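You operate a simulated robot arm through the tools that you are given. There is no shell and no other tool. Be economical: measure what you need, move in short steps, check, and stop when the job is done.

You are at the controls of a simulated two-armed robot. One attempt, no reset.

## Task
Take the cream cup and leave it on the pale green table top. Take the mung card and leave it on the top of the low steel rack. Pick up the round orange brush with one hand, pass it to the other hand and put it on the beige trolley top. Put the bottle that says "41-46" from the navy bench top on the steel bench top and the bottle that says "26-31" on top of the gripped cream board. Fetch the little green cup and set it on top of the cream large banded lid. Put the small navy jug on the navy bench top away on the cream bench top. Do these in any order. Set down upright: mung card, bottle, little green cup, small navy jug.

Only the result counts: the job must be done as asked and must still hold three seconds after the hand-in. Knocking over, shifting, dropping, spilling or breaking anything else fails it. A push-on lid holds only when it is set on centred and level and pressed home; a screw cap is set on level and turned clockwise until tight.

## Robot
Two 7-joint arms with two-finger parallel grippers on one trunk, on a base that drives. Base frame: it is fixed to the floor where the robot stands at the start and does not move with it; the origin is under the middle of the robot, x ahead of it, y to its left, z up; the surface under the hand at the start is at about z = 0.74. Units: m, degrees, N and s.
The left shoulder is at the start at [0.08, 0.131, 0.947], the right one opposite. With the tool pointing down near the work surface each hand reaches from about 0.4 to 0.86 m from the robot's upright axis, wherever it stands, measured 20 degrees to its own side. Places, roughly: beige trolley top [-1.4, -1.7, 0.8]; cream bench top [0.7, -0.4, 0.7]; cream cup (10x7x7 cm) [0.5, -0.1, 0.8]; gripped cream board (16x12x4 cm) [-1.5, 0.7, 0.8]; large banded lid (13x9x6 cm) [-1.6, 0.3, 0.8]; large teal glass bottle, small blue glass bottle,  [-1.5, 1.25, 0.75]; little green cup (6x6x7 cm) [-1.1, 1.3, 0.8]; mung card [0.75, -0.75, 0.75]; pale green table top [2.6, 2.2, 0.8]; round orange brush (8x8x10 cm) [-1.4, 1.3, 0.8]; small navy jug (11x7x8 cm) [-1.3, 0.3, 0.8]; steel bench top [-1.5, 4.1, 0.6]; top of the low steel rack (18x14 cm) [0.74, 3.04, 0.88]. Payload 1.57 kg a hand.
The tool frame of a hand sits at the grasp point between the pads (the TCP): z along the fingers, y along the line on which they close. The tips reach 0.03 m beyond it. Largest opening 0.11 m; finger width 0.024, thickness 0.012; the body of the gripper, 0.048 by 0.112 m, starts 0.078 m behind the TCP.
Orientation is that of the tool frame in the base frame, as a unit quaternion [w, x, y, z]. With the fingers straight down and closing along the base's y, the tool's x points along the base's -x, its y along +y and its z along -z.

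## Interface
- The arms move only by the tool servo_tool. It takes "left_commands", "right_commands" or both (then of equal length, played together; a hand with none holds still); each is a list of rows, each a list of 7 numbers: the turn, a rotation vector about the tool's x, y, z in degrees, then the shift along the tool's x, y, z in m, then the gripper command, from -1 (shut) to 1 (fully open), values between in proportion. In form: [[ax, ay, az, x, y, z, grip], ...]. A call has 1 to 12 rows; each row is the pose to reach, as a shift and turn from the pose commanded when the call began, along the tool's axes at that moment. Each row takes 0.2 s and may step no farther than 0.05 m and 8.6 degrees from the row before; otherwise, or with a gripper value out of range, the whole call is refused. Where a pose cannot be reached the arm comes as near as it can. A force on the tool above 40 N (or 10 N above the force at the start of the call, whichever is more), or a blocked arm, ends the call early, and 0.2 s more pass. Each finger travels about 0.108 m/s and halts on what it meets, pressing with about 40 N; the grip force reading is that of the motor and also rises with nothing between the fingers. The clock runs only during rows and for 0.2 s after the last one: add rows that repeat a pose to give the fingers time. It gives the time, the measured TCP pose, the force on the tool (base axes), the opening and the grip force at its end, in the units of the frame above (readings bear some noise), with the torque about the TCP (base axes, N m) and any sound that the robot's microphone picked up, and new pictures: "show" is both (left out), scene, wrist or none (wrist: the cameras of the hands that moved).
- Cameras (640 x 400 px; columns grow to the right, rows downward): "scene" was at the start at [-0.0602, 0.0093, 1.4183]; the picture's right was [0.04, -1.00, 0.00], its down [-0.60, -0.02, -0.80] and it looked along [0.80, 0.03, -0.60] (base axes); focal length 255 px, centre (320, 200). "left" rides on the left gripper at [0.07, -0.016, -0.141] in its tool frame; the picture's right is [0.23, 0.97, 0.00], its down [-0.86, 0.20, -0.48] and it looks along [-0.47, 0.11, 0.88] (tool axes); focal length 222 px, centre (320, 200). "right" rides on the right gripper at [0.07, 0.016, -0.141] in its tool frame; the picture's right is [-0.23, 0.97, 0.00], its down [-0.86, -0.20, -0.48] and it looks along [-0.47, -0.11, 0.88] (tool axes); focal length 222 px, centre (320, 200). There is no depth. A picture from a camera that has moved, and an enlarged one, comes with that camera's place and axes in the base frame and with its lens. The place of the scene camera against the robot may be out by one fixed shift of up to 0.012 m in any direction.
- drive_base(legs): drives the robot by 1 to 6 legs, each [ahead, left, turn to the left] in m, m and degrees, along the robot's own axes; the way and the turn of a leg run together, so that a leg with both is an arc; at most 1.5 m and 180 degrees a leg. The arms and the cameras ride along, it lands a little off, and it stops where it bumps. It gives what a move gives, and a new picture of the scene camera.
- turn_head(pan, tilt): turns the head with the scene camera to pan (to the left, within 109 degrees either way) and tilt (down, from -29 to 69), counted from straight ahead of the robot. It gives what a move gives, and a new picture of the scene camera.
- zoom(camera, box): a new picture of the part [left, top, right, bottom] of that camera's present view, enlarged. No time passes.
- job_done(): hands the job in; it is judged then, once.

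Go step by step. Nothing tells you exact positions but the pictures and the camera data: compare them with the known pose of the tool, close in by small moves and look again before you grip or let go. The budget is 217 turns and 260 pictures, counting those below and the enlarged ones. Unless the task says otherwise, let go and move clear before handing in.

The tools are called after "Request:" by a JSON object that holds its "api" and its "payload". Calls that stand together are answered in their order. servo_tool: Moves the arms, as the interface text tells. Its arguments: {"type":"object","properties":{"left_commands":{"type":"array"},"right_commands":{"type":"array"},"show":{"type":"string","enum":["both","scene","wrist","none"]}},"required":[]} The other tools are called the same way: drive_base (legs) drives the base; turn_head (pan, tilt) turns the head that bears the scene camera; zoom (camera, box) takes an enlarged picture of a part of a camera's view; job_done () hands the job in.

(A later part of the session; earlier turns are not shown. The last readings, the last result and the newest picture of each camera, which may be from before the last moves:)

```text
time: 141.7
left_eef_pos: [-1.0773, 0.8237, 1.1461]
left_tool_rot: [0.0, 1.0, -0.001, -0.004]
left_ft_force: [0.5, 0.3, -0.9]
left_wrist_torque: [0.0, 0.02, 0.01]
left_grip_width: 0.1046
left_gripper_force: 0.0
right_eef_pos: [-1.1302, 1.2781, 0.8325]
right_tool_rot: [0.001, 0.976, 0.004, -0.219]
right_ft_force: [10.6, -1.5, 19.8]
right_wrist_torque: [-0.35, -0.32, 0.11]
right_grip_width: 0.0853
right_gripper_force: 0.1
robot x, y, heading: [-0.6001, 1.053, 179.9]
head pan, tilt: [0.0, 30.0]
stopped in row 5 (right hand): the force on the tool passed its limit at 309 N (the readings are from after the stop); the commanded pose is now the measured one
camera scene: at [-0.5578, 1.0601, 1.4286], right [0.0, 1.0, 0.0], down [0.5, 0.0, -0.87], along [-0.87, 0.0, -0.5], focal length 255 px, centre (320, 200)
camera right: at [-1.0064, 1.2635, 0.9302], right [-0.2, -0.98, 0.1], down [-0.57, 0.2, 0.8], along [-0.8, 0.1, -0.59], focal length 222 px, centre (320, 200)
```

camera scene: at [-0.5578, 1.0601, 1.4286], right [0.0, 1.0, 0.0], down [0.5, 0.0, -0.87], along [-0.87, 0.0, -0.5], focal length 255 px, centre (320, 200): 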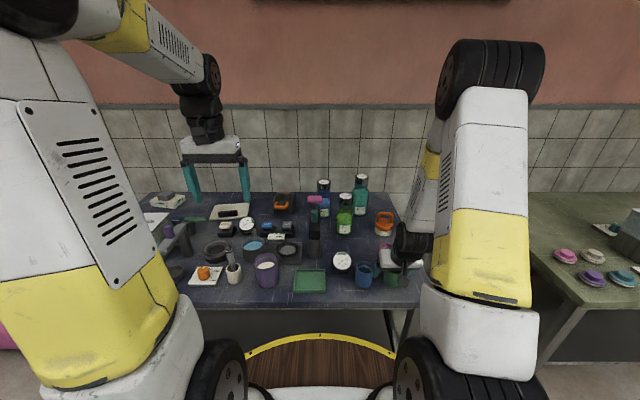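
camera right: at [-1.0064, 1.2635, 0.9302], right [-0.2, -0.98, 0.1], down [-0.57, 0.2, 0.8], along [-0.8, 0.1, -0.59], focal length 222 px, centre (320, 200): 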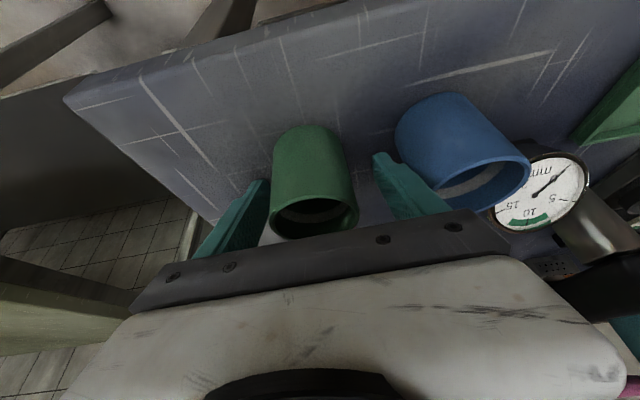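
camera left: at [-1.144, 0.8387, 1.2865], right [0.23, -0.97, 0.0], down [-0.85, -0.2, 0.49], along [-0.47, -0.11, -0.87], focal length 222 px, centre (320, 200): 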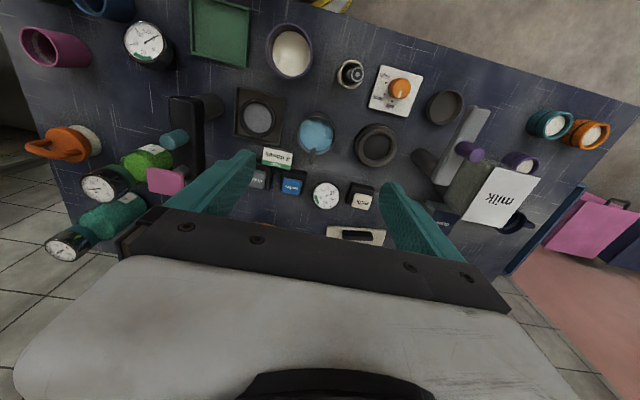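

The fingertips struck the table: so this bench top is at about z≈0.80, higher than assumed. The cup still stands between the fingers. I rise a little, centre, and close gently.

Request:
{"api": "servo_tool", "payload": {"right_commands": [[0, 0, 0, 0.002, 0, -0.006, 0.55], [0, 0, 0, 0.004, 0, -0.011, 0.55], [0, 0, 0, 0.004, 0, -0.011, 0.55]], "show": "wrist"}}

Request:
{"api": "zoom", "payload": {"camera": "scene", "box": [290, 170, 450, 300]}}

```text
time: 142.5
left_eef_pos: [-1.079, 0.8242, 1.1454]
left_tool_rot: [0.0, 1.0, -0.002, -0.003]
left_ft_force: [-0.7, 0.0, 0.4]
left_wrist_torque: [-0.01, 0.01, 0.0]
left_grip_width: 0.1045
left_gripper_force: 0.0
right_eef_pos: [-1.1231, 1.2784, 0.8401]
right_tool_rot: [0.001, 0.976, 0.003, -0.219]
right_ft_force: [-1.4, 0.6, 0.2]
right_wrist_torque: [-0.01, -0.03, 0.0]
right_grip_width: 0.0853
right_gripper_force: 0.1
robot x, y, heading: [-0.6006, 1.0548, 180.0]
head pan, tilt: [0.0, 30.0]
camera right: at [-0.9995, 1.2639, 0.9374], right [-0.2, -0.98, 0.1], down [-0.57, 0.2, 0.8], along [-0.8, 0.1, -0.59], focal length 222 px, centre (320, 200)
```

right: 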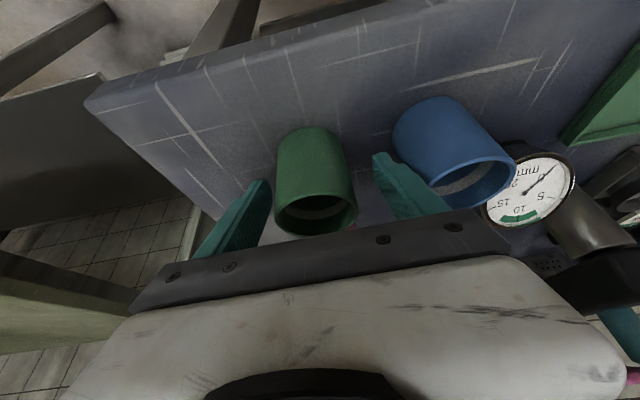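

```text
3.08 times, centred on (370, 235) of scene
camera zoom: at [-0.5591, 1.0603, 1.4286], right [0.0, 1.0, 0.0], down [0.5, 0.0, -0.87], along [-0.87, 0.0, -0.5], focal length 786 px, centre (166, 92)
```

zoom: 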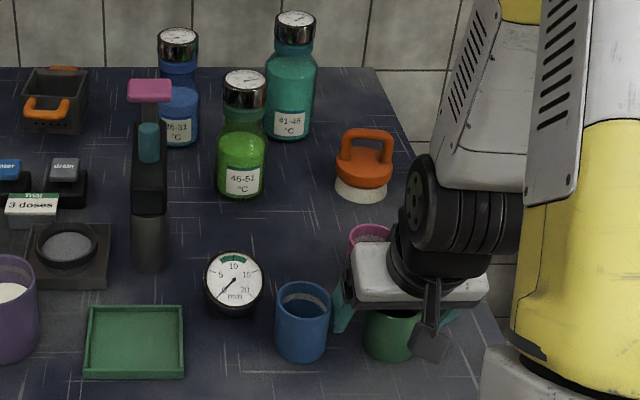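

Request:
{"api": "servo_tool", "payload": {"right_commands": [[0, 0, 0, 0, 0, 0, 0.2], [0, 0, 0, 0, 0, 0, -0.2], [0, 0, 0, 0, 0, 0, -1], [0, 0, 0, 0, 0, 0, -1]], "show": "wrist"}}

```text
time: 143.5
left_eef_pos: [-1.0777, 0.824, 1.146]
left_tool_rot: [0.0, 1.0, -0.002, -0.003]
left_ft_force: [0.4, 0.3, -0.5]
left_wrist_torque: [0.0, 0.01, 0.02]
left_grip_width: 0.1045
left_gripper_force: 0.0
right_eef_pos: [-1.1243, 1.2786, 0.8401]
right_tool_rot: [0.001, 0.976, 0.004, -0.219]
right_ft_force: [-0.7, 0.4, 0.8]
right_wrist_torque: [0.01, 0.04, -0.05]
right_grip_width: 0.0525
right_gripper_force: 40.4
robot x, y, heading: [-0.5989, 1.0538, 179.7]
head pan, tilt: [0.0, 30.0]
camera right: at [-0.9994, 1.2639, 0.9374], right [-0.2, -0.98, 0.1], down [-0.57, 0.2, 0.8], along [-0.8, 0.1, -0.59], focal length 222 px, centre (320, 200)
```

right: 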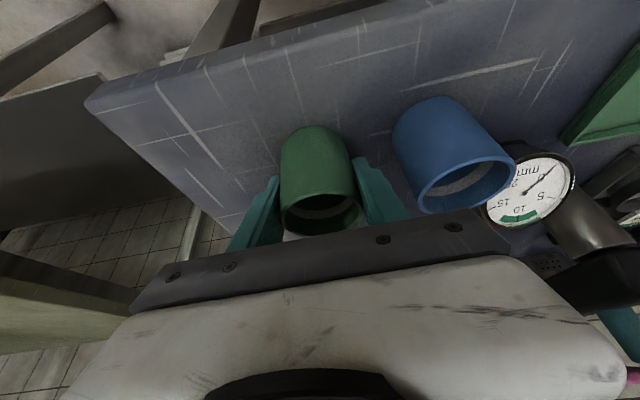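

Gripped. I lift it to z≈1.12, then strafe toward the lid at y≈0.3.

Request:
{"api": "servo_tool", "payload": {"right_commands": [[0, 0, 0, -0.019, 0, -0.041, -1], [0, 0, 0, -0.038, 0, -0.082, -1], [0, 0, 0, -0.057, 0, -0.122, -1], [0, 0, 0, -0.076, 0, -0.163, -1], [0, 0, 0, -0.095, 0, -0.204, -1], [0, 0, 0, -0.114, 0, -0.245, -1], [0, 0, 0, -0.118, 0, -0.254, -1]], "show": "none"}}

Request:
{"api": "drive_base", "payload": {"legs": [[0, 0.9, 0.3]]}}

Request:
{"api": "zoom", "payload": {"camera": "scene", "box": [230, 150, 440, 300]}}

```text
time: 145.1
left_eef_pos: [-1.0792, 0.8251, 1.1463]
left_tool_rot: [-0.001, 1.0, -0.002, -0.004]
left_ft_force: [0.6, -0.7, -1.0]
left_wrist_torque: [-0.01, -0.02, -0.01]
left_grip_width: 0.1045
left_gripper_force: 0.1
right_eef_pos: [-1.1193, 1.2791, 1.1195]
right_tool_rot: [0.002, 0.976, 0.004, -0.218]
right_ft_force: [-0.1, 0.0, -0.8]
right_wrist_torque: [0.01, -0.01, 0.0]
right_grip_width: 0.0526
right_gripper_force: 40.0
robot x, y, heading: [-0.6038, 1.0534, 179.8]
head pan, tilt: [0.0, 30.0]
```

```text
time: 149.9
left_eef_pos: [-1.0746, -0.0862, 1.1469]
left_tool_rot: [0.0, 1.0, 0.003, -0.004]
left_ft_force: [0.1, -0.1, -1.1]
left_wrist_torque: [0.0, 0.02, -0.01]
left_grip_width: 0.1042
left_gripper_force: 0.0
right_eef_pos: [-1.1189, 0.3685, 1.1188]
right_tool_rot: [0.002, 0.976, 0.009, -0.219]
right_ft_force: [0.0, 0.5, -0.3]
right_wrist_torque: [0.01, 0.0, -0.01]
right_grip_width: 0.0529
right_gripper_force: 40.1
robot x, y, heading: [-0.5996, 0.1494, -179.6]
head pan, tilt: [0.0, 30.0]
camera scene: at [-0.5568, 0.1543, 1.4286], right [-0.01, 1.0, 0.0], down [0.5, 0.0, -0.87], along [-0.87, -0.01, -0.5], focal length 255 px, centre (320, 200)
```

scene: 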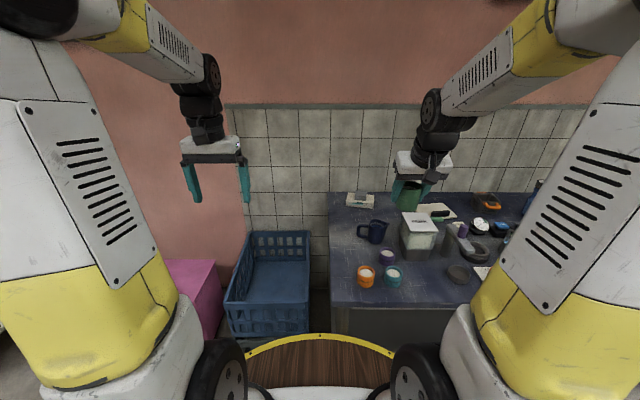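

```text
2.67 times, centred on (335, 225) of scene
camera zoom: at [-0.5568, 0.1543, 1.4286], right [-0.01, 1.0, 0.0], down [0.5, 0.0, -0.87], along [-0.87, -0.01, -0.5], focal length 681 px, centre (280, 133)
```

zoom: 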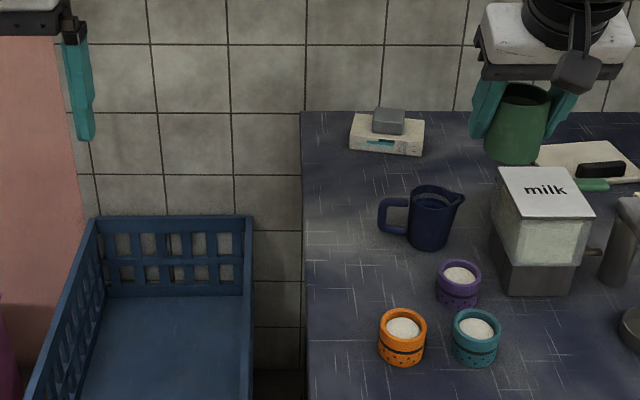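

The cream object at about [-1.56,0.33] should be the banded lid. I zoom closer.

Request:
{"api": "zoom", "payload": {"camera": "scene", "box": [330, 175, 400, 219]}}

Request:
{"api": "turn_head", "payload": {"pan": -8, "tilt": 35}}

```text
9.09 times, centred on (365, 197) of scene
camera zoom: at [-0.5568, 0.1543, 1.4286], right [-0.01, 1.0, 0.0], down [0.5, 0.0, -0.87], along [-0.87, -0.01, -0.5], focal length 2322 px, centre (-89, 227)
```

zoom: 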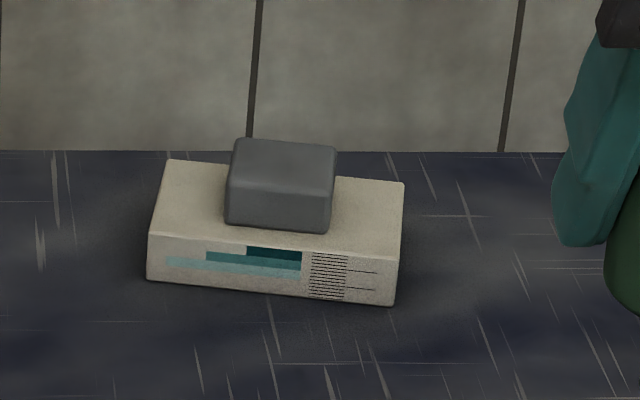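

```text
time: 150.6
left_eef_pos: [-1.0744, -0.0867, 1.1461]
left_tool_rot: [0.001, 1.0, 0.003, -0.004]
left_ft_force: [0.2, 0.4, -0.4]
left_wrist_torque: [-0.01, 0.01, -0.01]
left_grip_width: 0.1046
left_gripper_force: 0.0
right_eef_pos: [-1.1184, 0.3682, 1.1189]
right_tool_rot: [0.003, 0.976, 0.009, -0.219]
right_ft_force: [-0.8, -0.1, -0.8]
right_wrist_torque: [0.04, -0.03, -0.03]
right_grip_width: 0.0526
right_gripper_force: 40.5
robot x, y, heading: [-0.5974, 0.1485, -179.7]
head pan, tilt: [-8.0, 35.0]
camera scene: at [-0.5537, 0.1665, 1.4208], right [0.13, 0.99, 0.0], down [0.57, -0.08, -0.82], along [-0.81, 0.11, -0.57], focal length 255 px, centre (320, 200)
```

scene: 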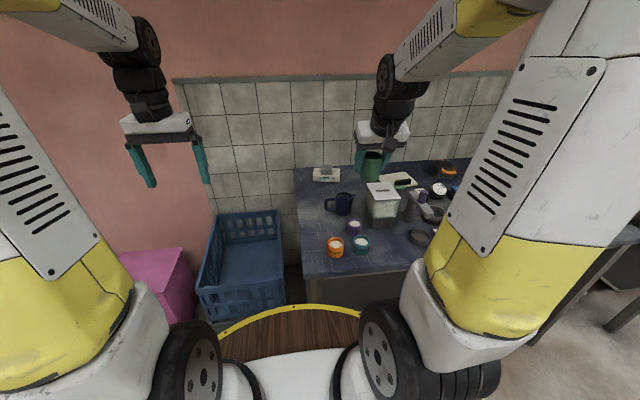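

That is the lid: cream with teal bands and a grey knob whose flat top (about 5.4×5 cm) is at about [-1.61,0.334]. I close in 0.145 m and then reach out.

Request:
{"api": "drive_base", "payload": {"legs": [[0.145, 0, -0.4]]}}

Request:
{"api": "zoom", "payload": {"camera": "scene", "box": [260, 150, 420, 250]}}

```text
time: 151.9
left_eef_pos: [-1.2249, -0.083, 1.1463]
left_tool_rot: [0.0, 1.0, -0.002, -0.005]
left_ft_force: [-0.1, -0.5, -0.3]
left_wrist_torque: [-0.01, 0.01, 0.0]
left_grip_width: 0.1048
left_gripper_force: 0.1
right_eef_pos: [-1.2662, 0.3738, 1.1179]
right_tool_rot: [0.001, 0.976, 0.003, -0.219]
right_ft_force: [0.0, 0.4, -0.5]
right_wrist_torque: [-0.02, 0.03, -0.03]
right_grip_width: 0.0526
right_gripper_force: 39.4
robot x, y, heading: [-0.7508, 0.1503, 179.7]
head pan, tilt: [-8.0, 35.0]
camera scene: at [-0.7021, 0.1657, 1.4208], right [0.14, 0.99, 0.0], down [0.57, -0.08, -0.82], along [-0.81, 0.12, -0.57], focal length 255 px, centre (320, 200)
```

scene: 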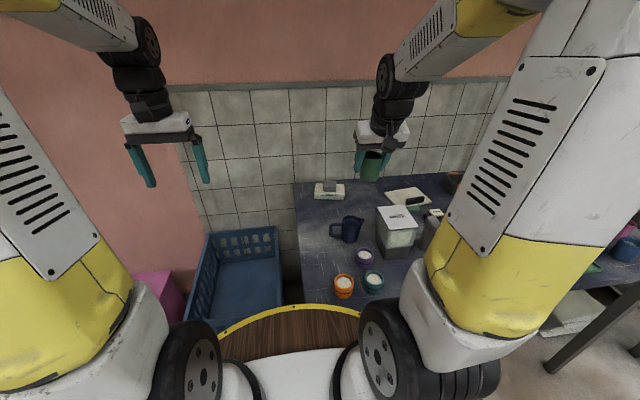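

```text
4.00 times, centred on (340, 200) of scene
camera zoom: at [-0.7021, 0.1657, 1.4208], right [0.14, 0.99, 0.0], down [0.57, -0.08, -0.82], along [-0.81, 0.12, -0.57], focal length 1022 px, centre (240, 200)
```

zoom: 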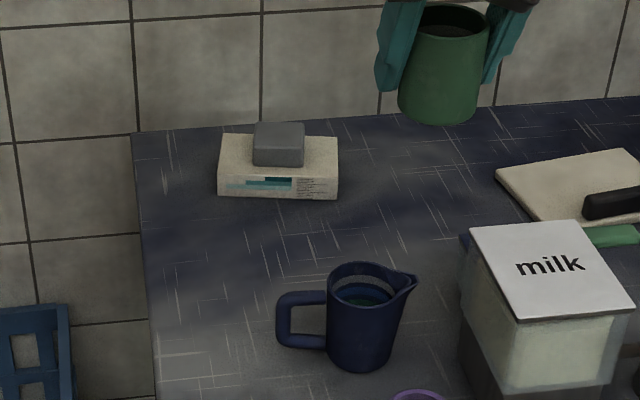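

Knob top at about [-1.613,0.338,0.857]. I extend the right arm over it at height.

Request:
{"api": "servo_tool", "payload": {"right_commands": [[0, 0, 0, -0.038, 0.005, 0.022, -1], [0, 0, 0, -0.076, 0.01, 0.044, -1], [0, 0, 0, -0.113, 0.015, 0.066, -1], [0, 0, 0, -0.151, 0.02, 0.088, -1], [0, 0, 0, -0.189, 0.024, 0.11, -1], [0, 0, 0, -0.226, 0.028, 0.131, -1], [0, 0, 0, -0.264, 0.033, 0.152, -1], [0, 0, 0, -0.302, 0.037, 0.174, -1], [0, 0, 0, -0.289, 0.037, 0.201, -1], [0, 0, 0, -0.272, 0.037, 0.237, -1], [0, 0, 0, -0.272, 0.037, 0.237, -1]]}}

Request:
{"api": "zoom", "payload": {"camera": "scene", "box": [260, 130, 420, 230]}}

```text
time: 154.3
left_eef_pos: [-1.2257, -0.082, 1.1455]
left_tool_rot: [0.0, 1.0, -0.002, -0.004]
left_ft_force: [-0.2, 0.7, -0.9]
left_wrist_torque: [-0.01, 0.0, 0.0]
left_grip_width: 0.1047
left_gripper_force: 0.0
right_eef_pos: [-1.6144, 0.3359, 1.0203]
right_tool_rot: [0.0, 0.976, 0.003, -0.219]
right_ft_force: [-0.3, 0.0, -1.0]
right_wrist_torque: [0.01, 0.01, -0.02]
right_grip_width: 0.0527
right_gripper_force: 40.5
robot x, y, heading: [-0.7442, 0.1489, 179.8]
head pan, tilt: [-8.0, 35.0]
camera scene: at [-0.7024, 0.1657, 1.4208], right [0.14, 0.99, 0.0], down [0.57, -0.08, -0.82], along [-0.81, 0.12, -0.57], focal length 255 px, centre (320, 200)
camera right: at [-1.49, 0.3209, 1.1184], right [-0.2, -0.98, 0.1], down [-0.57, 0.2, 0.8], along [-0.8, 0.1, -0.6], focal length 222 px, centre (320, 200)
```

scene: 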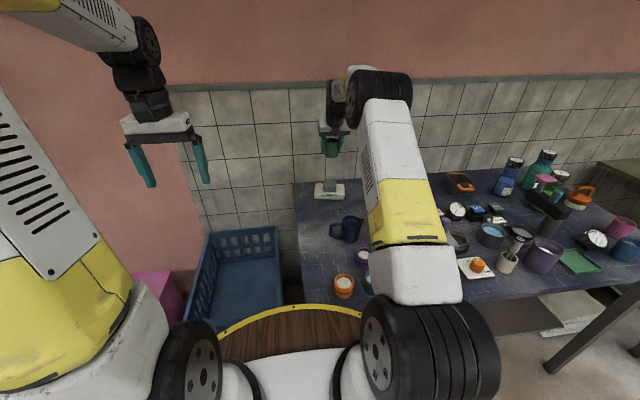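
right: 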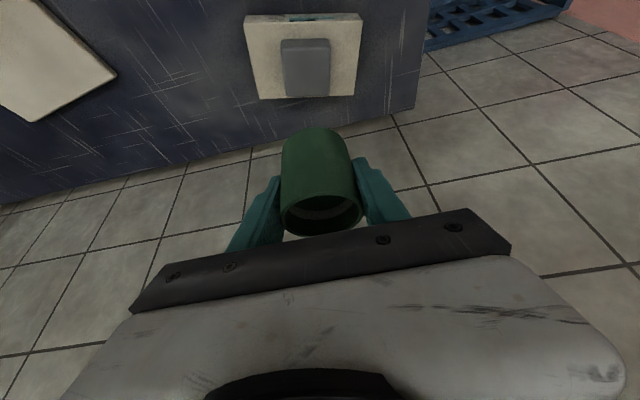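

```text
4.00 times, centred on (340, 180) of scene
camera zoom: at [-0.7024, 0.1657, 1.4208], right [0.14, 0.99, 0.0], down [0.57, -0.08, -0.82], along [-0.81, 0.12, -0.57], focal length 1022 px, centre (240, 280)
```

zoom: 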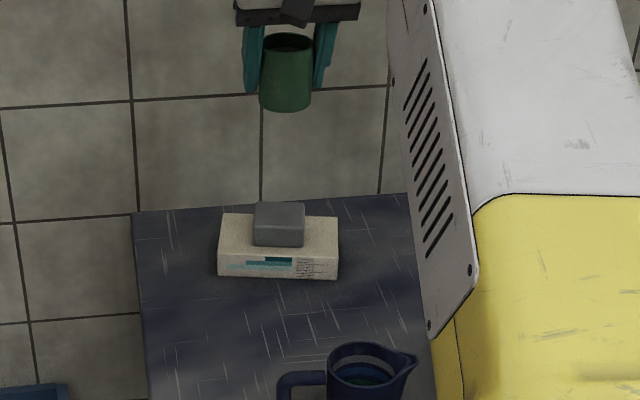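

Request:
{"api": "zoom", "payload": {"camera": "right", "box": [230, 0, 390, 100]}}

```text
4.00 times, centred on (310, 50) of right
camera zoom: at [-1.49, 0.3209, 1.1184], right [-0.2, -0.98, 0.1], down [-0.57, 0.2, 0.8], along [-0.8, 0.1, -0.6], focal length 888 px, centre (360, 800)
```

zoom: 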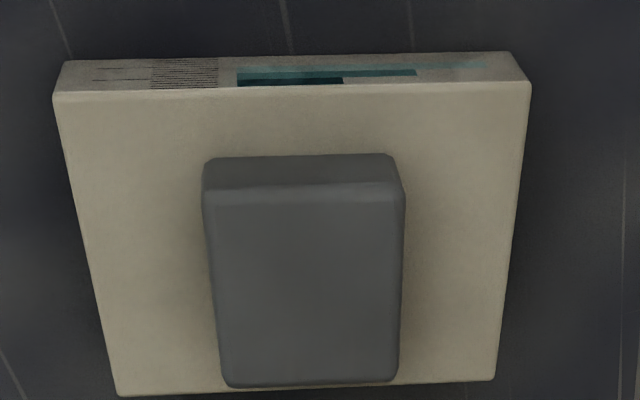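

Wrist view puts the knob top at x −1.58…−1.63, y 0.333 (centre −1.605). I lower to just above it.

Request:
{"api": "servo_tool", "payload": {"right_commands": [[0, 0, 0, 0.015, 0.001, 0.03, -1], [0, 0, 0, 0.03, 0.002, 0.06, -1], [0, 0, 0, 0.04, 0.002, 0.08, -1], [0, 0, 0, 0.0454, 0.002, 0.0891, -1], [0, 0, 0, 0.0454, 0.002, 0.0891, -1]]}}

Request:
{"api": "zoom", "payload": {"camera": "scene", "box": [290, 150, 370, 210]}}

```text
time: 155.5
left_eef_pos: [-1.2253, -0.0813, 1.146]
left_tool_rot: [0.0, 1.0, -0.001, -0.004]
left_ft_force: [-0.6, 0.6, 0.9]
left_wrist_torque: [0.01, 0.03, 0.04]
left_grip_width: 0.1044
left_gripper_force: 0.1
right_eef_pos: [-1.6098, 0.3333, 0.9202]
right_tool_rot: [0.001, 0.976, 0.004, -0.218]
right_ft_force: [-0.6, -0.2, -0.5]
right_wrist_torque: [-0.01, 0.01, -0.01]
right_grip_width: 0.0526
right_gripper_force: 40.3
robot x, y, heading: [-0.745, 0.1481, 179.9]
head pan, tilt: [-8.0, 35.0]
camera scene: at [-0.7024, 0.1657, 1.4208], right [0.14, 0.99, 0.0], down [0.57, -0.08, -0.82], along [-0.81, 0.12, -0.57], focal length 255 px, centre (320, 200)
camera right: at [-1.4858, 0.3174, 1.0185], right [-0.2, -0.98, 0.1], down [-0.57, 0.2, 0.8], along [-0.8, 0.1, -0.6], focal length 222 px, centre (320, 200)
```

scene: 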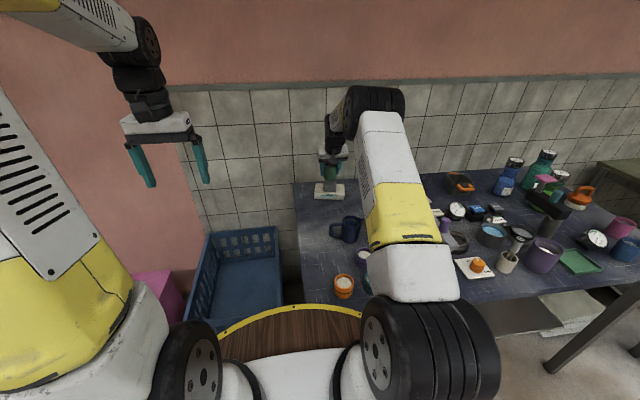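
right: 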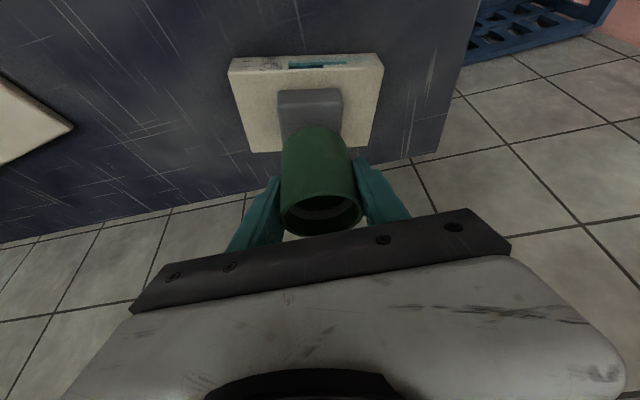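

```text
6.67 times, centred on (330, 180) of scene
camera zoom: at [-0.7024, 0.1657, 1.4208], right [0.14, 0.99, 0.0], down [0.57, -0.08, -0.82], along [-0.81, 0.12, -0.57], focal length 1703 px, centre (253, 333)
```

zoom: 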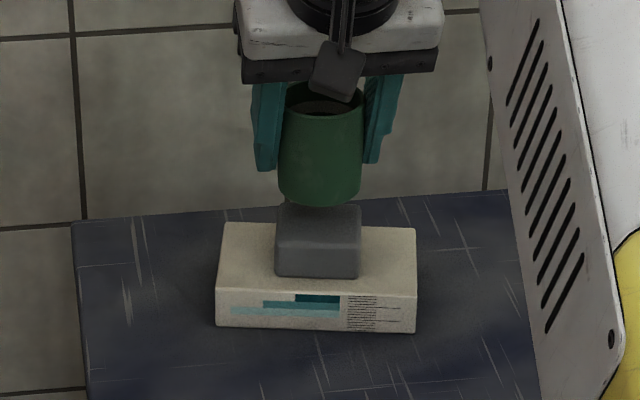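

Sideways is good; I shift 7 mm toward the robot and lower in small steps.

Request:
{"api": "servo_tool", "payload": {"right_commands": [[0, 0, 0, 0.0063, 0, -0.003, -1], [0, 0, 0, 0.0097, 0, 0.0042, -1], [0, 0, 0, 0.0114, 0, 0.0079, -1], [0, 0, 0, 0.0127, 0, 0.0106, -1]], "show": "none"}}

Request:
{"api": "zoom", "payload": {"camera": "scene", "box": [290, 150, 370, 210]}}

```text
time: 156.5
left_eef_pos: [-1.2255, -0.0825, 1.1461]
left_tool_rot: [0.0, 1.0, -0.002, -0.003]
left_ft_force: [0.2, 0.2, -0.7]
left_wrist_torque: [0.01, -0.03, 0.02]
left_grip_width: 0.1046
left_gripper_force: 0.1
right_eef_pos: [-1.6016, 0.3326, 0.906]
right_tool_rot: [0.001, 0.976, 0.003, -0.22]
right_ft_force: [0.3, -0.6, -0.9]
right_wrist_torque: [0.0, 0.01, -0.01]
right_grip_width: 0.0528
right_gripper_force: 40.0
robot x, y, heading: [-0.7486, 0.1475, 179.9]
head pan, tilt: [-8.0, 35.0]
```

```text
6.67 times, centred on (330, 180) of scene
camera zoom: at [-0.7023, 0.1657, 1.4208], right [0.14, 0.99, 0.0], down [0.57, -0.08, -0.82], along [-0.81, 0.12, -0.57], focal length 1703 px, centre (253, 333)
```

zoom: 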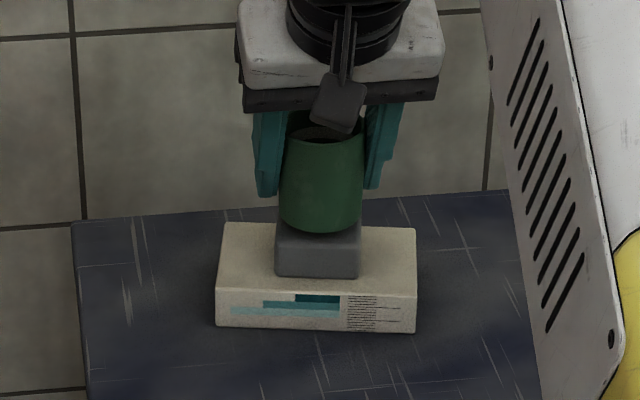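

Request:
{"api": "servo_tool", "payload": {"right_commands": [[0, 0, 0, 0.001, 0, 0.0022, -1], [0, 0, 0, 0.0017, 0, 0.0036, -1], [0, 0, 0, 0.0023, 0, 0.005, -1]], "show": "none"}}

Request:
{"api": "zoom", "payload": {"camera": "scene", "box": [290, 150, 370, 210]}}

```text
time: 157.3
left_eef_pos: [-1.2262, -0.0823, 1.1461]
left_tool_rot: [0.0, 1.0, -0.002, -0.003]
left_ft_force: [0.5, 0.5, -0.4]
left_wrist_torque: [0.03, -0.01, 0.01]
left_grip_width: 0.1045
left_gripper_force: 0.0
right_eef_pos: [-1.6037, 0.3319, 0.8997]
right_tool_rot: [0.001, 0.976, 0.003, -0.219]
right_ft_force: [-0.5, -0.1, 0.2]
right_wrist_torque: [-0.03, 0.0, -0.02]
right_grip_width: 0.0527
right_gripper_force: 40.0
robot x, y, heading: [-0.7451, 0.147, 179.8]
head pan, tilt: [-8.0, 35.0]
```

```text
6.67 times, centred on (330, 180) of scene
camera zoom: at [-0.7024, 0.1657, 1.4208], right [0.14, 0.99, 0.0], down [0.57, -0.08, -0.82], along [-0.81, 0.12, -0.57], focal length 1703 px, centre (253, 333)
```

zoom: 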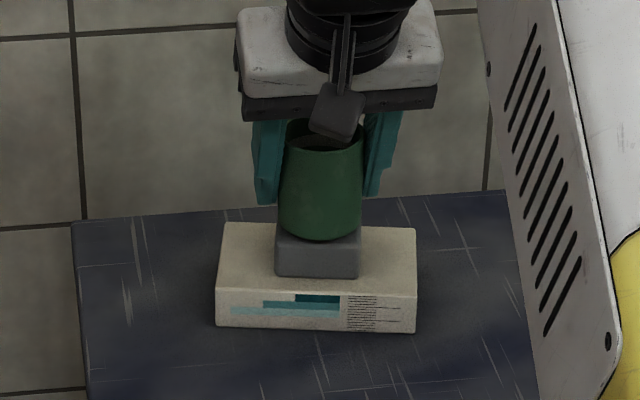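

Request:
{"api": "servo_tool", "payload": {"right_commands": [[0, 0, 0, 0.0006, 0, 0.0014, -1], [0, 0, 0, 0.0013, 0, 0.0027, -1], [0, 0, 0, 0.0013, 0, 0.0027, -1]], "show": "none"}}

```text
time: 158.1
left_eef_pos: [-1.2257, -0.0813, 1.1461]
left_tool_rot: [0.0, 1.0, -0.002, -0.003]
left_ft_force: [-0.9, 0.6, 0.0]
left_wrist_torque: [-0.02, 0.0, -0.01]
left_grip_width: 0.1046
left_gripper_force: 0.1
right_eef_pos: [-1.6022, 0.3324, 0.8975]
right_tool_rot: [0.0, 0.976, 0.004, -0.219]
right_ft_force: [-0.2, 0.2, -0.3]
right_wrist_torque: [-0.02, -0.01, -0.02]
right_grip_width: 0.0525
right_gripper_force: 40.0
robot x, y, heading: [-0.7481, 0.1494, 179.9]
head pan, tilt: [-8.0, 35.0]
```

Request:
{"api": "servo_tool", "payload": {"right_commands": [[0, 0, 0, 0.0006, 0, 0.0014, -1], [0, 0, 0, 0.0013, 0, 0.0027, -1], [0, 0, 0, 0.0018, 0, 0.0038, -1], [0, 0, 0, 0.0018, 0, 0.0038, -1]], "show": "none"}}

Request:
{"api": "zoom", "payload": {"camera": "scene", "box": [290, 150, 370, 210]}}

```text
time: 159.1
left_eef_pos: [-1.2253, -0.0814, 1.1447]
left_tool_rot: [-0.001, 1.0, -0.001, -0.005]
left_ft_force: [0.0, 0.1, -0.1]
left_wrist_torque: [-0.01, 0.01, -0.01]
left_grip_width: 0.1048
left_gripper_force: 0.0
right_eef_pos: [-1.6038, 0.3328, 0.8949]
right_tool_rot: [0.0, 0.975, 0.003, -0.221]
right_ft_force: [2.6, 0.5, 11.3]
right_wrist_torque: [0.01, -0.19, 0.0]
right_grip_width: 0.0525
right_gripper_force: 39.8
robot x, y, heading: [-0.7464, 0.149, 180.0]
head pan, tilt: [-8.0, 35.0]
```

```text
6.67 times, centred on (330, 180) of scene
camera zoom: at [-0.7018, 0.1656, 1.4208], right [0.14, 0.99, 0.0], down [0.57, -0.08, -0.82], along [-0.81, 0.12, -0.57], focal length 1703 px, centre (253, 333)
```

zoom: 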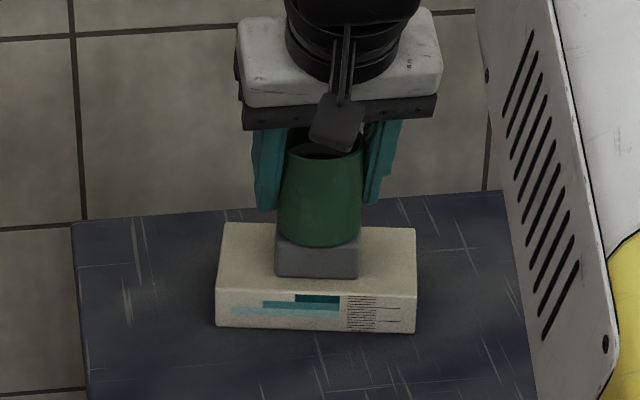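

Contact (11 N). I open carefully and withdraw upward.

Request:
{"api": "servo_tool", "payload": {"right_commands": [[0, 0, 0, 0, 0, 0, -0.2], [0, 0, 0, 0, 0, 0, 0.4], [0, 0, 0, 0, 0, 0, 0.6], [0, 0, 0, 0, 0, -0.02, 0.6], [0, 0, 0, -0.01, 0, -0.06, 0.6], [0, 0, 0, -0.03, 0, -0.1, 0.6], [0, 0, 0, -0.05, 0, -0.14, 0.6], [0, 0, 0, -0.05, 0, -0.18, 0.6]], "show": "none"}}

Request:
{"api": "zoom", "payload": {"camera": "scene", "box": [290, 150, 370, 210]}}

```text
time: 160.9
left_eef_pos: [-1.2261, -0.0834, 1.146]
left_tool_rot: [0.0, 1.0, -0.001, -0.004]
left_ft_force: [-0.3, 0.4, -0.2]
left_wrist_torque: [0.0, -0.04, 0.02]
left_grip_width: 0.1046
left_gripper_force: 0.1
right_eef_pos: [-1.5715, 0.3318, 1.0752]
right_tool_rot: [0.001, 0.976, 0.004, -0.219]
right_ft_force: [0.0, 0.4, -0.5]
right_wrist_torque: [-0.01, -0.02, -0.02]
right_grip_width: 0.0878
right_gripper_force: 0.0
robot x, y, heading: [-0.7476, 0.1509, 179.4]
head pan, tilt: [-8.0, 35.0]
```

```text
6.67 times, centred on (330, 180) of scene
camera zoom: at [-0.7027, 0.1657, 1.4208], right [0.14, 0.99, 0.0], down [0.57, -0.08, -0.82], along [-0.81, 0.12, -0.57], focal length 1703 px, centre (253, 333)
```

zoom: 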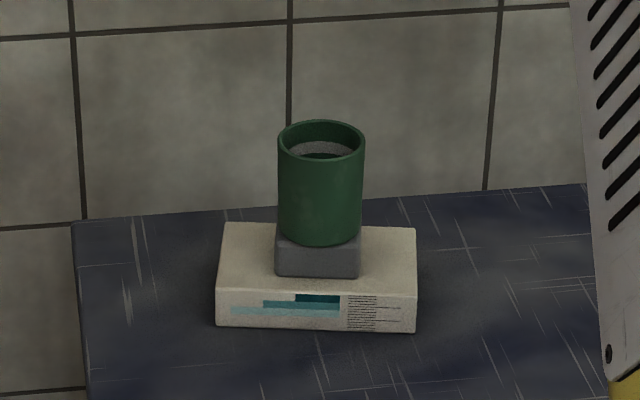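

The green cup stands on the knob. Next is the navy jug, near [-1.333,0.365] with its handle toward −y, so I want the fingers closing along x. I straighten the tool and move above it, then yaw.

Request:
{"api": "servo_tool", "payload": {"right_commands": [[0, 5, 0, 0.033, -0.005, -0.021, 0.6], [0, 10, 0, 0.067, -0.01, -0.042, 0.7], [0, 15, 0, 0.1, -0.016, -0.063, 0.8], [0, 20, 0, 0.134, -0.021, -0.084, 0.9], [0, 25, 0, 0.168, -0.027, -0.106, 1], [0, 25.3, 0, 0.203, -0.033, -0.128, 1]], "show": "none"}}

Request:
{"api": "servo_tool", "payload": {"right_commands": [[0, 0, 8, 0, 0, 0, 1], [0, 0, 16, 0, 0, 0, 1], [0, 0, 24, 0, 0, 0, 1], [0, 0, 32, 0, 0, 0, 1], [0, 0, 40, 0, 0, 0, 1], [0, 0, 48, 0, 0, 0, 1], [0, 0, 56, 0, 0, 0, 1], [0, 0, 64, 0, 0, 0, 1], [0, 0, 72, 0, 0, 0, 1], [0, 0, 80, 0, 0, 0, 1], [0, 0, 82, 0, 0, 0, 1]]}}

```text
time: 162.3
left_eef_pos: [-1.2256, -0.0818, 1.1459]
left_tool_rot: [0.001, 1.0, -0.002, -0.004]
left_ft_force: [-0.1, -0.4, -0.8]
left_wrist_torque: [-0.04, -0.05, 0.02]
left_grip_width: 0.1044
left_gripper_force: 0.1
right_eef_pos: [-1.3336, 0.3653, 1.106]
right_tool_rot: [0.0, 1.0, 0.004, 0.001]
right_ft_force: [-0.1, 1.0, -0.1]
right_wrist_torque: [0.01, -0.05, -0.01]
right_grip_width: 0.1099
right_gripper_force: 0.1
robot x, y, heading: [-0.7486, 0.1473, 179.6]
head pan, tilt: [-8.0, 35.0]
```

```text
time: 164.7
left_eef_pos: [-1.2254, -0.0827, 1.1461]
left_tool_rot: [0.001, 1.0, -0.002, -0.004]
left_ft_force: [-0.3, 0.1, -0.4]
left_wrist_torque: [0.01, 0.01, -0.03]
left_grip_width: 0.1043
left_gripper_force: 0.1
right_eef_pos: [-1.3312, 0.3673, 1.1068]
right_tool_rot: [0.0, 0.757, -0.654, 0.0]
right_ft_force: [-1.0, 0.9, -0.9]
right_wrist_torque: [-0.01, 0.02, 0.01]
right_grip_width: 0.1098
right_gripper_force: 0.0
robot x, y, heading: [-0.7482, 0.1468, 179.7]
head pan, tilt: [-8.0, 35.0]
camera scene: at [-0.7023, 0.1657, 1.4208], right [0.14, 0.99, 0.0], down [0.57, -0.08, -0.82], along [-0.81, 0.12, -0.57], focal length 255 px, centre (320, 200)
camera right: at [-1.3388, 0.2958, 1.2479], right [-1.0, 0.09, 0.0], down [0.07, 0.87, 0.48], along [0.04, 0.48, -0.88], focal length 222 px, centre (320, 200)
```

scene: 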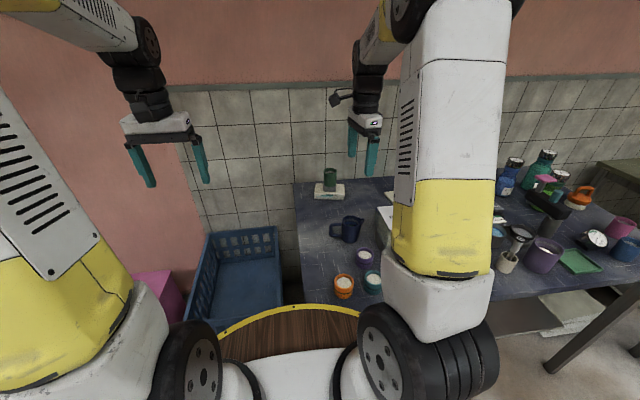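
right: 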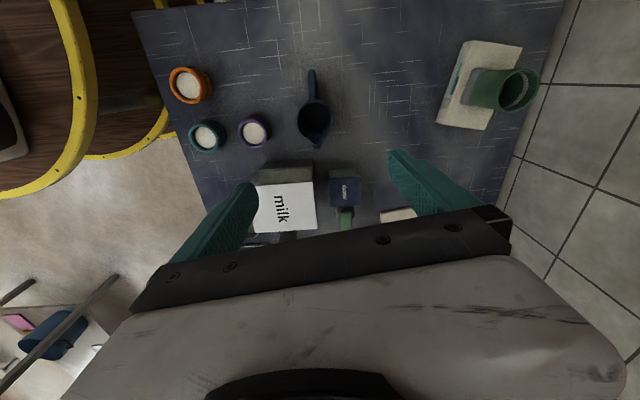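

I yaw the last 8° and come down halfway over the jug.

Request:
{"api": "servo_tool", "payload": {"right_commands": [[0, 0, 4, 0.0055, -0.0033, 0.03, 1], [0, 0, 8, 0.0055, -0.0033, 0.07, 1], [0, 0, 8, 0.0055, -0.0033, 0.11, 1], [0, 0, 8, 0.0055, -0.0033, 0.145, 1], [0, 0, 8, 0.0055, -0.0033, 0.165, 1], [0, 0, 8, 0.0055, -0.0033, 0.165, 1]]}}

Request:
{"api": "zoom", "payload": {"camera": "scene", "box": [300, 150, 420, 250]}}

```text
time: 166.1
left_eef_pos: [-1.2257, -0.0814, 1.1453]
left_tool_rot: [-0.001, 1.0, -0.002, -0.003]
left_ft_force: [0.4, 0.2, -1.1]
left_wrist_torque: [-0.01, 0.01, 0.01]
left_grip_width: 0.1045
left_gripper_force: 0.1
right_eef_pos: [-1.3296, 0.362, 0.9397]
right_tool_rot: [0.0, 0.71, -0.705, 0.0]
right_ft_force: [0.2, -0.3, 0.3]
right_wrist_torque: [0.04, 0.02, -0.01]
right_grip_width: 0.1099
right_gripper_force: 0.1
robot x, y, heading: [-0.7468, 0.1458, 179.8]
head pan, tilt: [-8.0, 35.0]
camera scene: at [-0.7023, 0.1657, 1.4208], right [0.14, 0.99, 0.0], down [0.57, -0.08, -0.82], along [-0.81, 0.12, -0.57], focal length 255 px, centre (320, 200)
camera right: at [-1.3447, 0.2924, 1.0805], right [-0.98, 0.22, 0.0], down [0.19, 0.86, 0.48], along [0.11, 0.47, -0.88], focal length 222 px, centre (320, 200)
```

scene: 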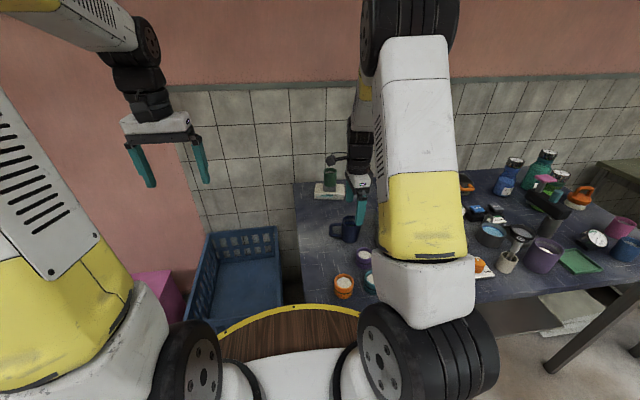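
right: 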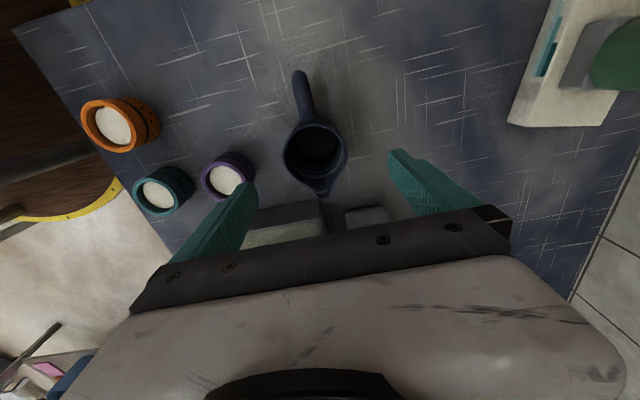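

```text
4.00 times, centred on (360, 200) of scene
camera zoom: at [-0.7023, 0.1657, 1.4208], right [0.14, 0.99, 0.0], down [0.57, -0.08, -0.82], along [-0.81, 0.12, -0.57], focal length 1022 px, centre (160, 200)
```

zoom: 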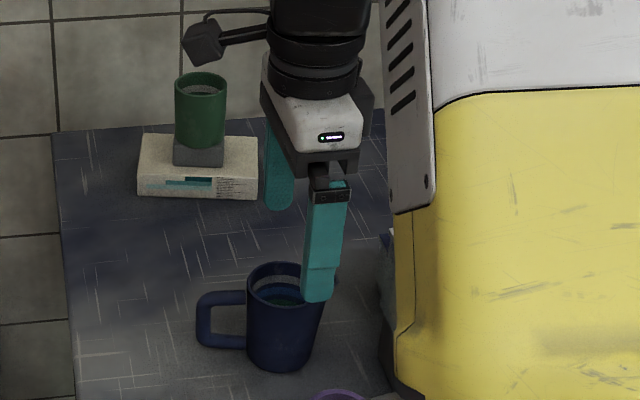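

Jug centre refined to [-1.326,0.351]. I adjust and go down to grip height.

Request:
{"api": "servo_tool", "payload": {"right_commands": [[0, 0, 0, 0.011, -0.003, 0.02, 1], [0, 0, 0, 0.011, -0.003, 0.05, 1], [0, 0, 0, 0.011, -0.003, 0.075, 1], [0, 0, 0, 0.011, -0.003, 0.09, 1], [0, 0, 0, 0.011, -0.003, 0.09, 1]]}}

```text
time: 167.3
left_eef_pos: [-1.2252, -0.0811, 1.1464]
left_tool_rot: [0.0, 1.0, -0.002, -0.002]
left_ft_force: [-0.6, -0.6, 0.5]
left_wrist_torque: [-0.02, -0.03, 0.0]
left_grip_width: 0.1046
left_gripper_force: 0.1
right_eef_pos: [-1.3265, 0.3507, 0.8506]
right_tool_rot: [0.0, 0.709, -0.706, 0.0]
right_ft_force: [-0.4, 0.1, -0.5]
right_wrist_torque: [0.0, -0.01, -0.01]
right_grip_width: 0.1103
right_gripper_force: 0.0
robot x, y, heading: [-0.7485, 0.1446, 179.6]
head pan, tilt: [-8.0, 35.0]
camera scene: at [-0.7023, 0.1657, 1.4208], right [0.14, 0.99, 0.0], down [0.57, -0.08, -0.82], along [-0.81, 0.12, -0.57], focal length 255 px, centre (320, 200)
camera right: at [-1.3423, 0.2807, 0.9921], right [-0.98, 0.22, 0.0], down [0.19, 0.86, 0.48], along [0.11, 0.47, -0.88], focal length 222 px, centre (320, 200)
```

scene: 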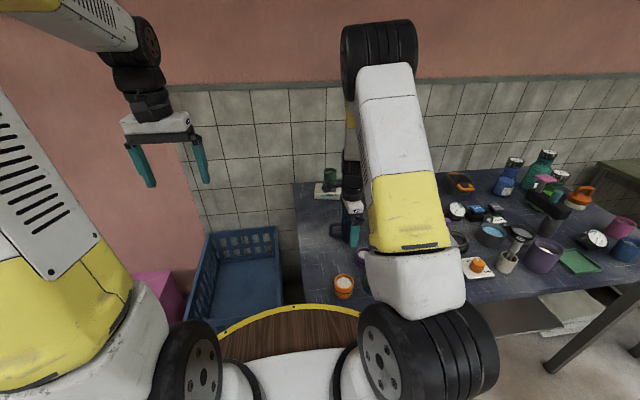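
right: 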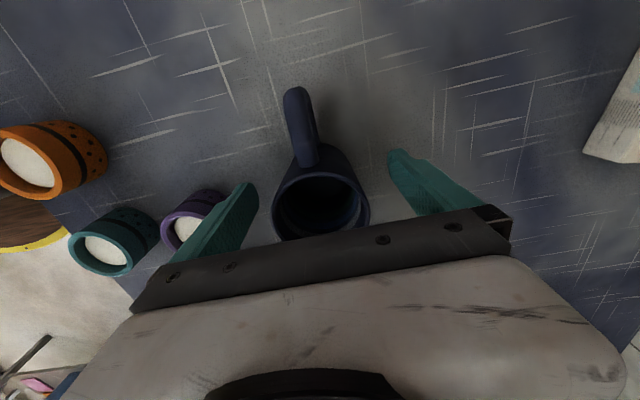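

Centred. I close on the jug.

Request:
{"api": "servo_tool", "payload": {"right_commands": [[0, 0, 0, 0, 0, 0, 0.4], [0, 0, 0, 0, 0, 0, 0.0], [0, 0, 0, 0, 0, 0, -0.5], [0, 0, 0, 0, 0, 0, -1], [0, 0, 0, 0, 0, 0, -1]], "show": "wrist"}}

```text
time: 168.5
left_eef_pos: [-1.2259, -0.0816, 1.1466]
left_tool_rot: [0.0, 1.0, -0.002, -0.003]
left_ft_force: [-0.2, 0.4, -0.6]
left_wrist_torque: [0.03, -0.02, -0.02]
left_grip_width: 0.1046
left_gripper_force: 0.1
right_eef_pos: [-1.3245, 0.3494, 0.8512]
right_tool_rot: [0.0, 0.71, -0.705, 0.0]
right_ft_force: [0.4, -0.8, -0.2]
right_wrist_torque: [0.01, 0.01, 0.03]
right_grip_width: 0.0604
right_gripper_force: 40.0
robot x, y, heading: [-0.746, 0.1491, 179.7]
head pan, tilt: [-8.0, 35.0]
camera right: at [-1.3424, 0.2807, 0.9923], right [-0.98, 0.22, 0.0], down [0.19, 0.86, 0.48], along [0.11, 0.47, -0.88], focal length 222 px, centre (320, 200)
```

right: 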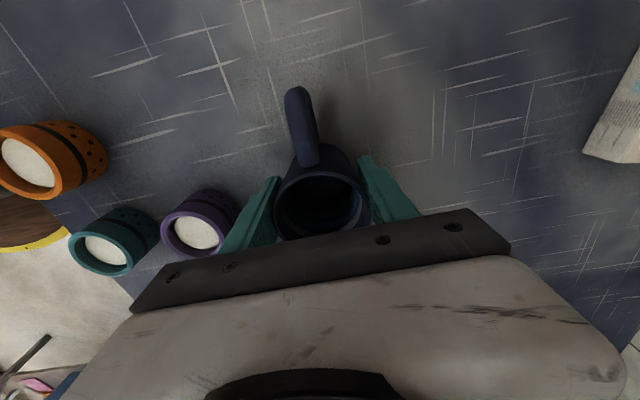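

Jug held. I lift it smoothly, back away, turn around and drive to the cream bench's free spot where the cup used to be.

Request:
{"api": "servo_tool", "payload": {"right_commands": [[0, 0, 0, 0, 0, -0.02, -1], [0, 0, 0, 0, 0, -0.05, -1], [0, 0, 0, 0, 0, -0.085, -1], [0, 0, 0, 0, 0, -0.12, -1], [0, 0, 0, 0, 0, -0.155, -1], [0, 0, 0, 0, 0, -0.19, -1], [0, 0, 0, 0, 0, -0.22, -1], [0, 0, 0, 0, 0, -0.235, -1]], "show": "none"}}

Request:
{"api": "drive_base", "payload": {"legs": [[-0.33, 0, 0], [0, 0, 90], [0, 0, 90.3]]}}

Request:
{"api": "turn_head", "payload": {"pan": 0, "tilt": 35}}

```text
time: 170.3
left_eef_pos: [-1.2258, -0.0817, 1.146]
left_tool_rot: [0.0, 1.0, -0.001, -0.003]
left_ft_force: [-0.4, -0.4, 0.3]
left_wrist_torque: [-0.01, -0.02, 0.03]
left_grip_width: 0.1044
left_gripper_force: 0.1
right_eef_pos: [-1.3259, 0.3484, 1.0863]
right_tool_rot: [-0.001, 0.709, -0.705, 0.001]
right_ft_force: [0.6, 0.8, -0.3]
right_wrist_torque: [0.01, -0.01, 0.03]
right_grip_width: 0.0605
right_gripper_force: 40.3
robot x, y, heading: [-0.7468, 0.1477, 180.0]
head pan, tilt: [-8.0, 35.0]
```

```text
time: 180.2
left_eef_pos: [0.0492, 0.3981, 1.145]
left_tool_rot: [0.003, -0.022, 1.0, 0.0]
left_ft_force: [-0.1, -0.5, 0.1]
left_wrist_torque: [0.02, -0.03, 0.0]
left_grip_width: 0.1043
left_gripper_force: 0.1
right_eef_pos: [0.1686, -0.0275, 1.0862]
right_tool_rot: [-0.001, 0.689, 0.725, 0.0]
right_ft_force: [-0.6, -0.2, 0.0]
right_wrist_torque: [0.01, 0.03, 0.0]
right_grip_width: 0.0605
right_gripper_force: 39.6
robot x, y, heading: [-0.4214, 0.1458, 2.6]
head pan, tilt: [-8.0, 35.0]
camera scene: at [-0.4778, 0.1383, 1.4208], right [-0.1, -1.0, 0.0], down [-0.57, 0.05, -0.82], along [0.82, -0.08, -0.57], focal length 255 px, centre (320, 200)
```

scene: 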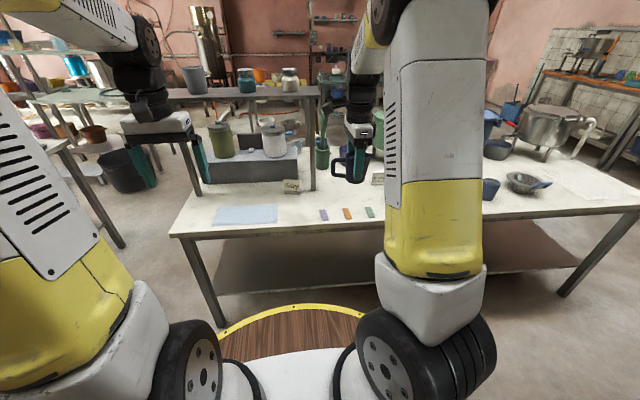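

```text
time: 180.9
left_eef_pos: [0.0476, 0.3982, 1.1466]
left_tool_rot: [0.004, -0.021, 1.0, 0.0]
left_ft_force: [-0.6, 0.4, -0.1]
left_wrist_torque: [0.02, -0.03, 0.0]
left_grip_width: 0.1045
left_gripper_force: 0.1
right_eef_pos: [0.1673, -0.0277, 1.0841]
right_tool_rot: [0.001, 0.688, 0.725, 0.001]
right_ft_force: [0.3, -0.4, 0.4]
right_wrist_torque: [0.01, -0.02, -0.03]
right_grip_width: 0.0604
right_gripper_force: 39.7
robot x, y, heading: [-0.4179, 0.1466, 2.4]
head pan, tilt: [0.0, 35.0]
camera scene: at [-0.4775, 0.1506, 1.4208], right [0.04, -1.0, 0.0], down [-0.57, -0.02, -0.82], along [0.82, 0.04, -0.57], focal length 255 px, centre (320, 200)
```

scene: 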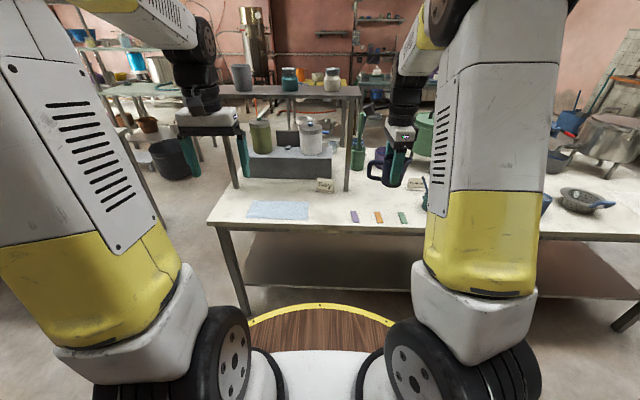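

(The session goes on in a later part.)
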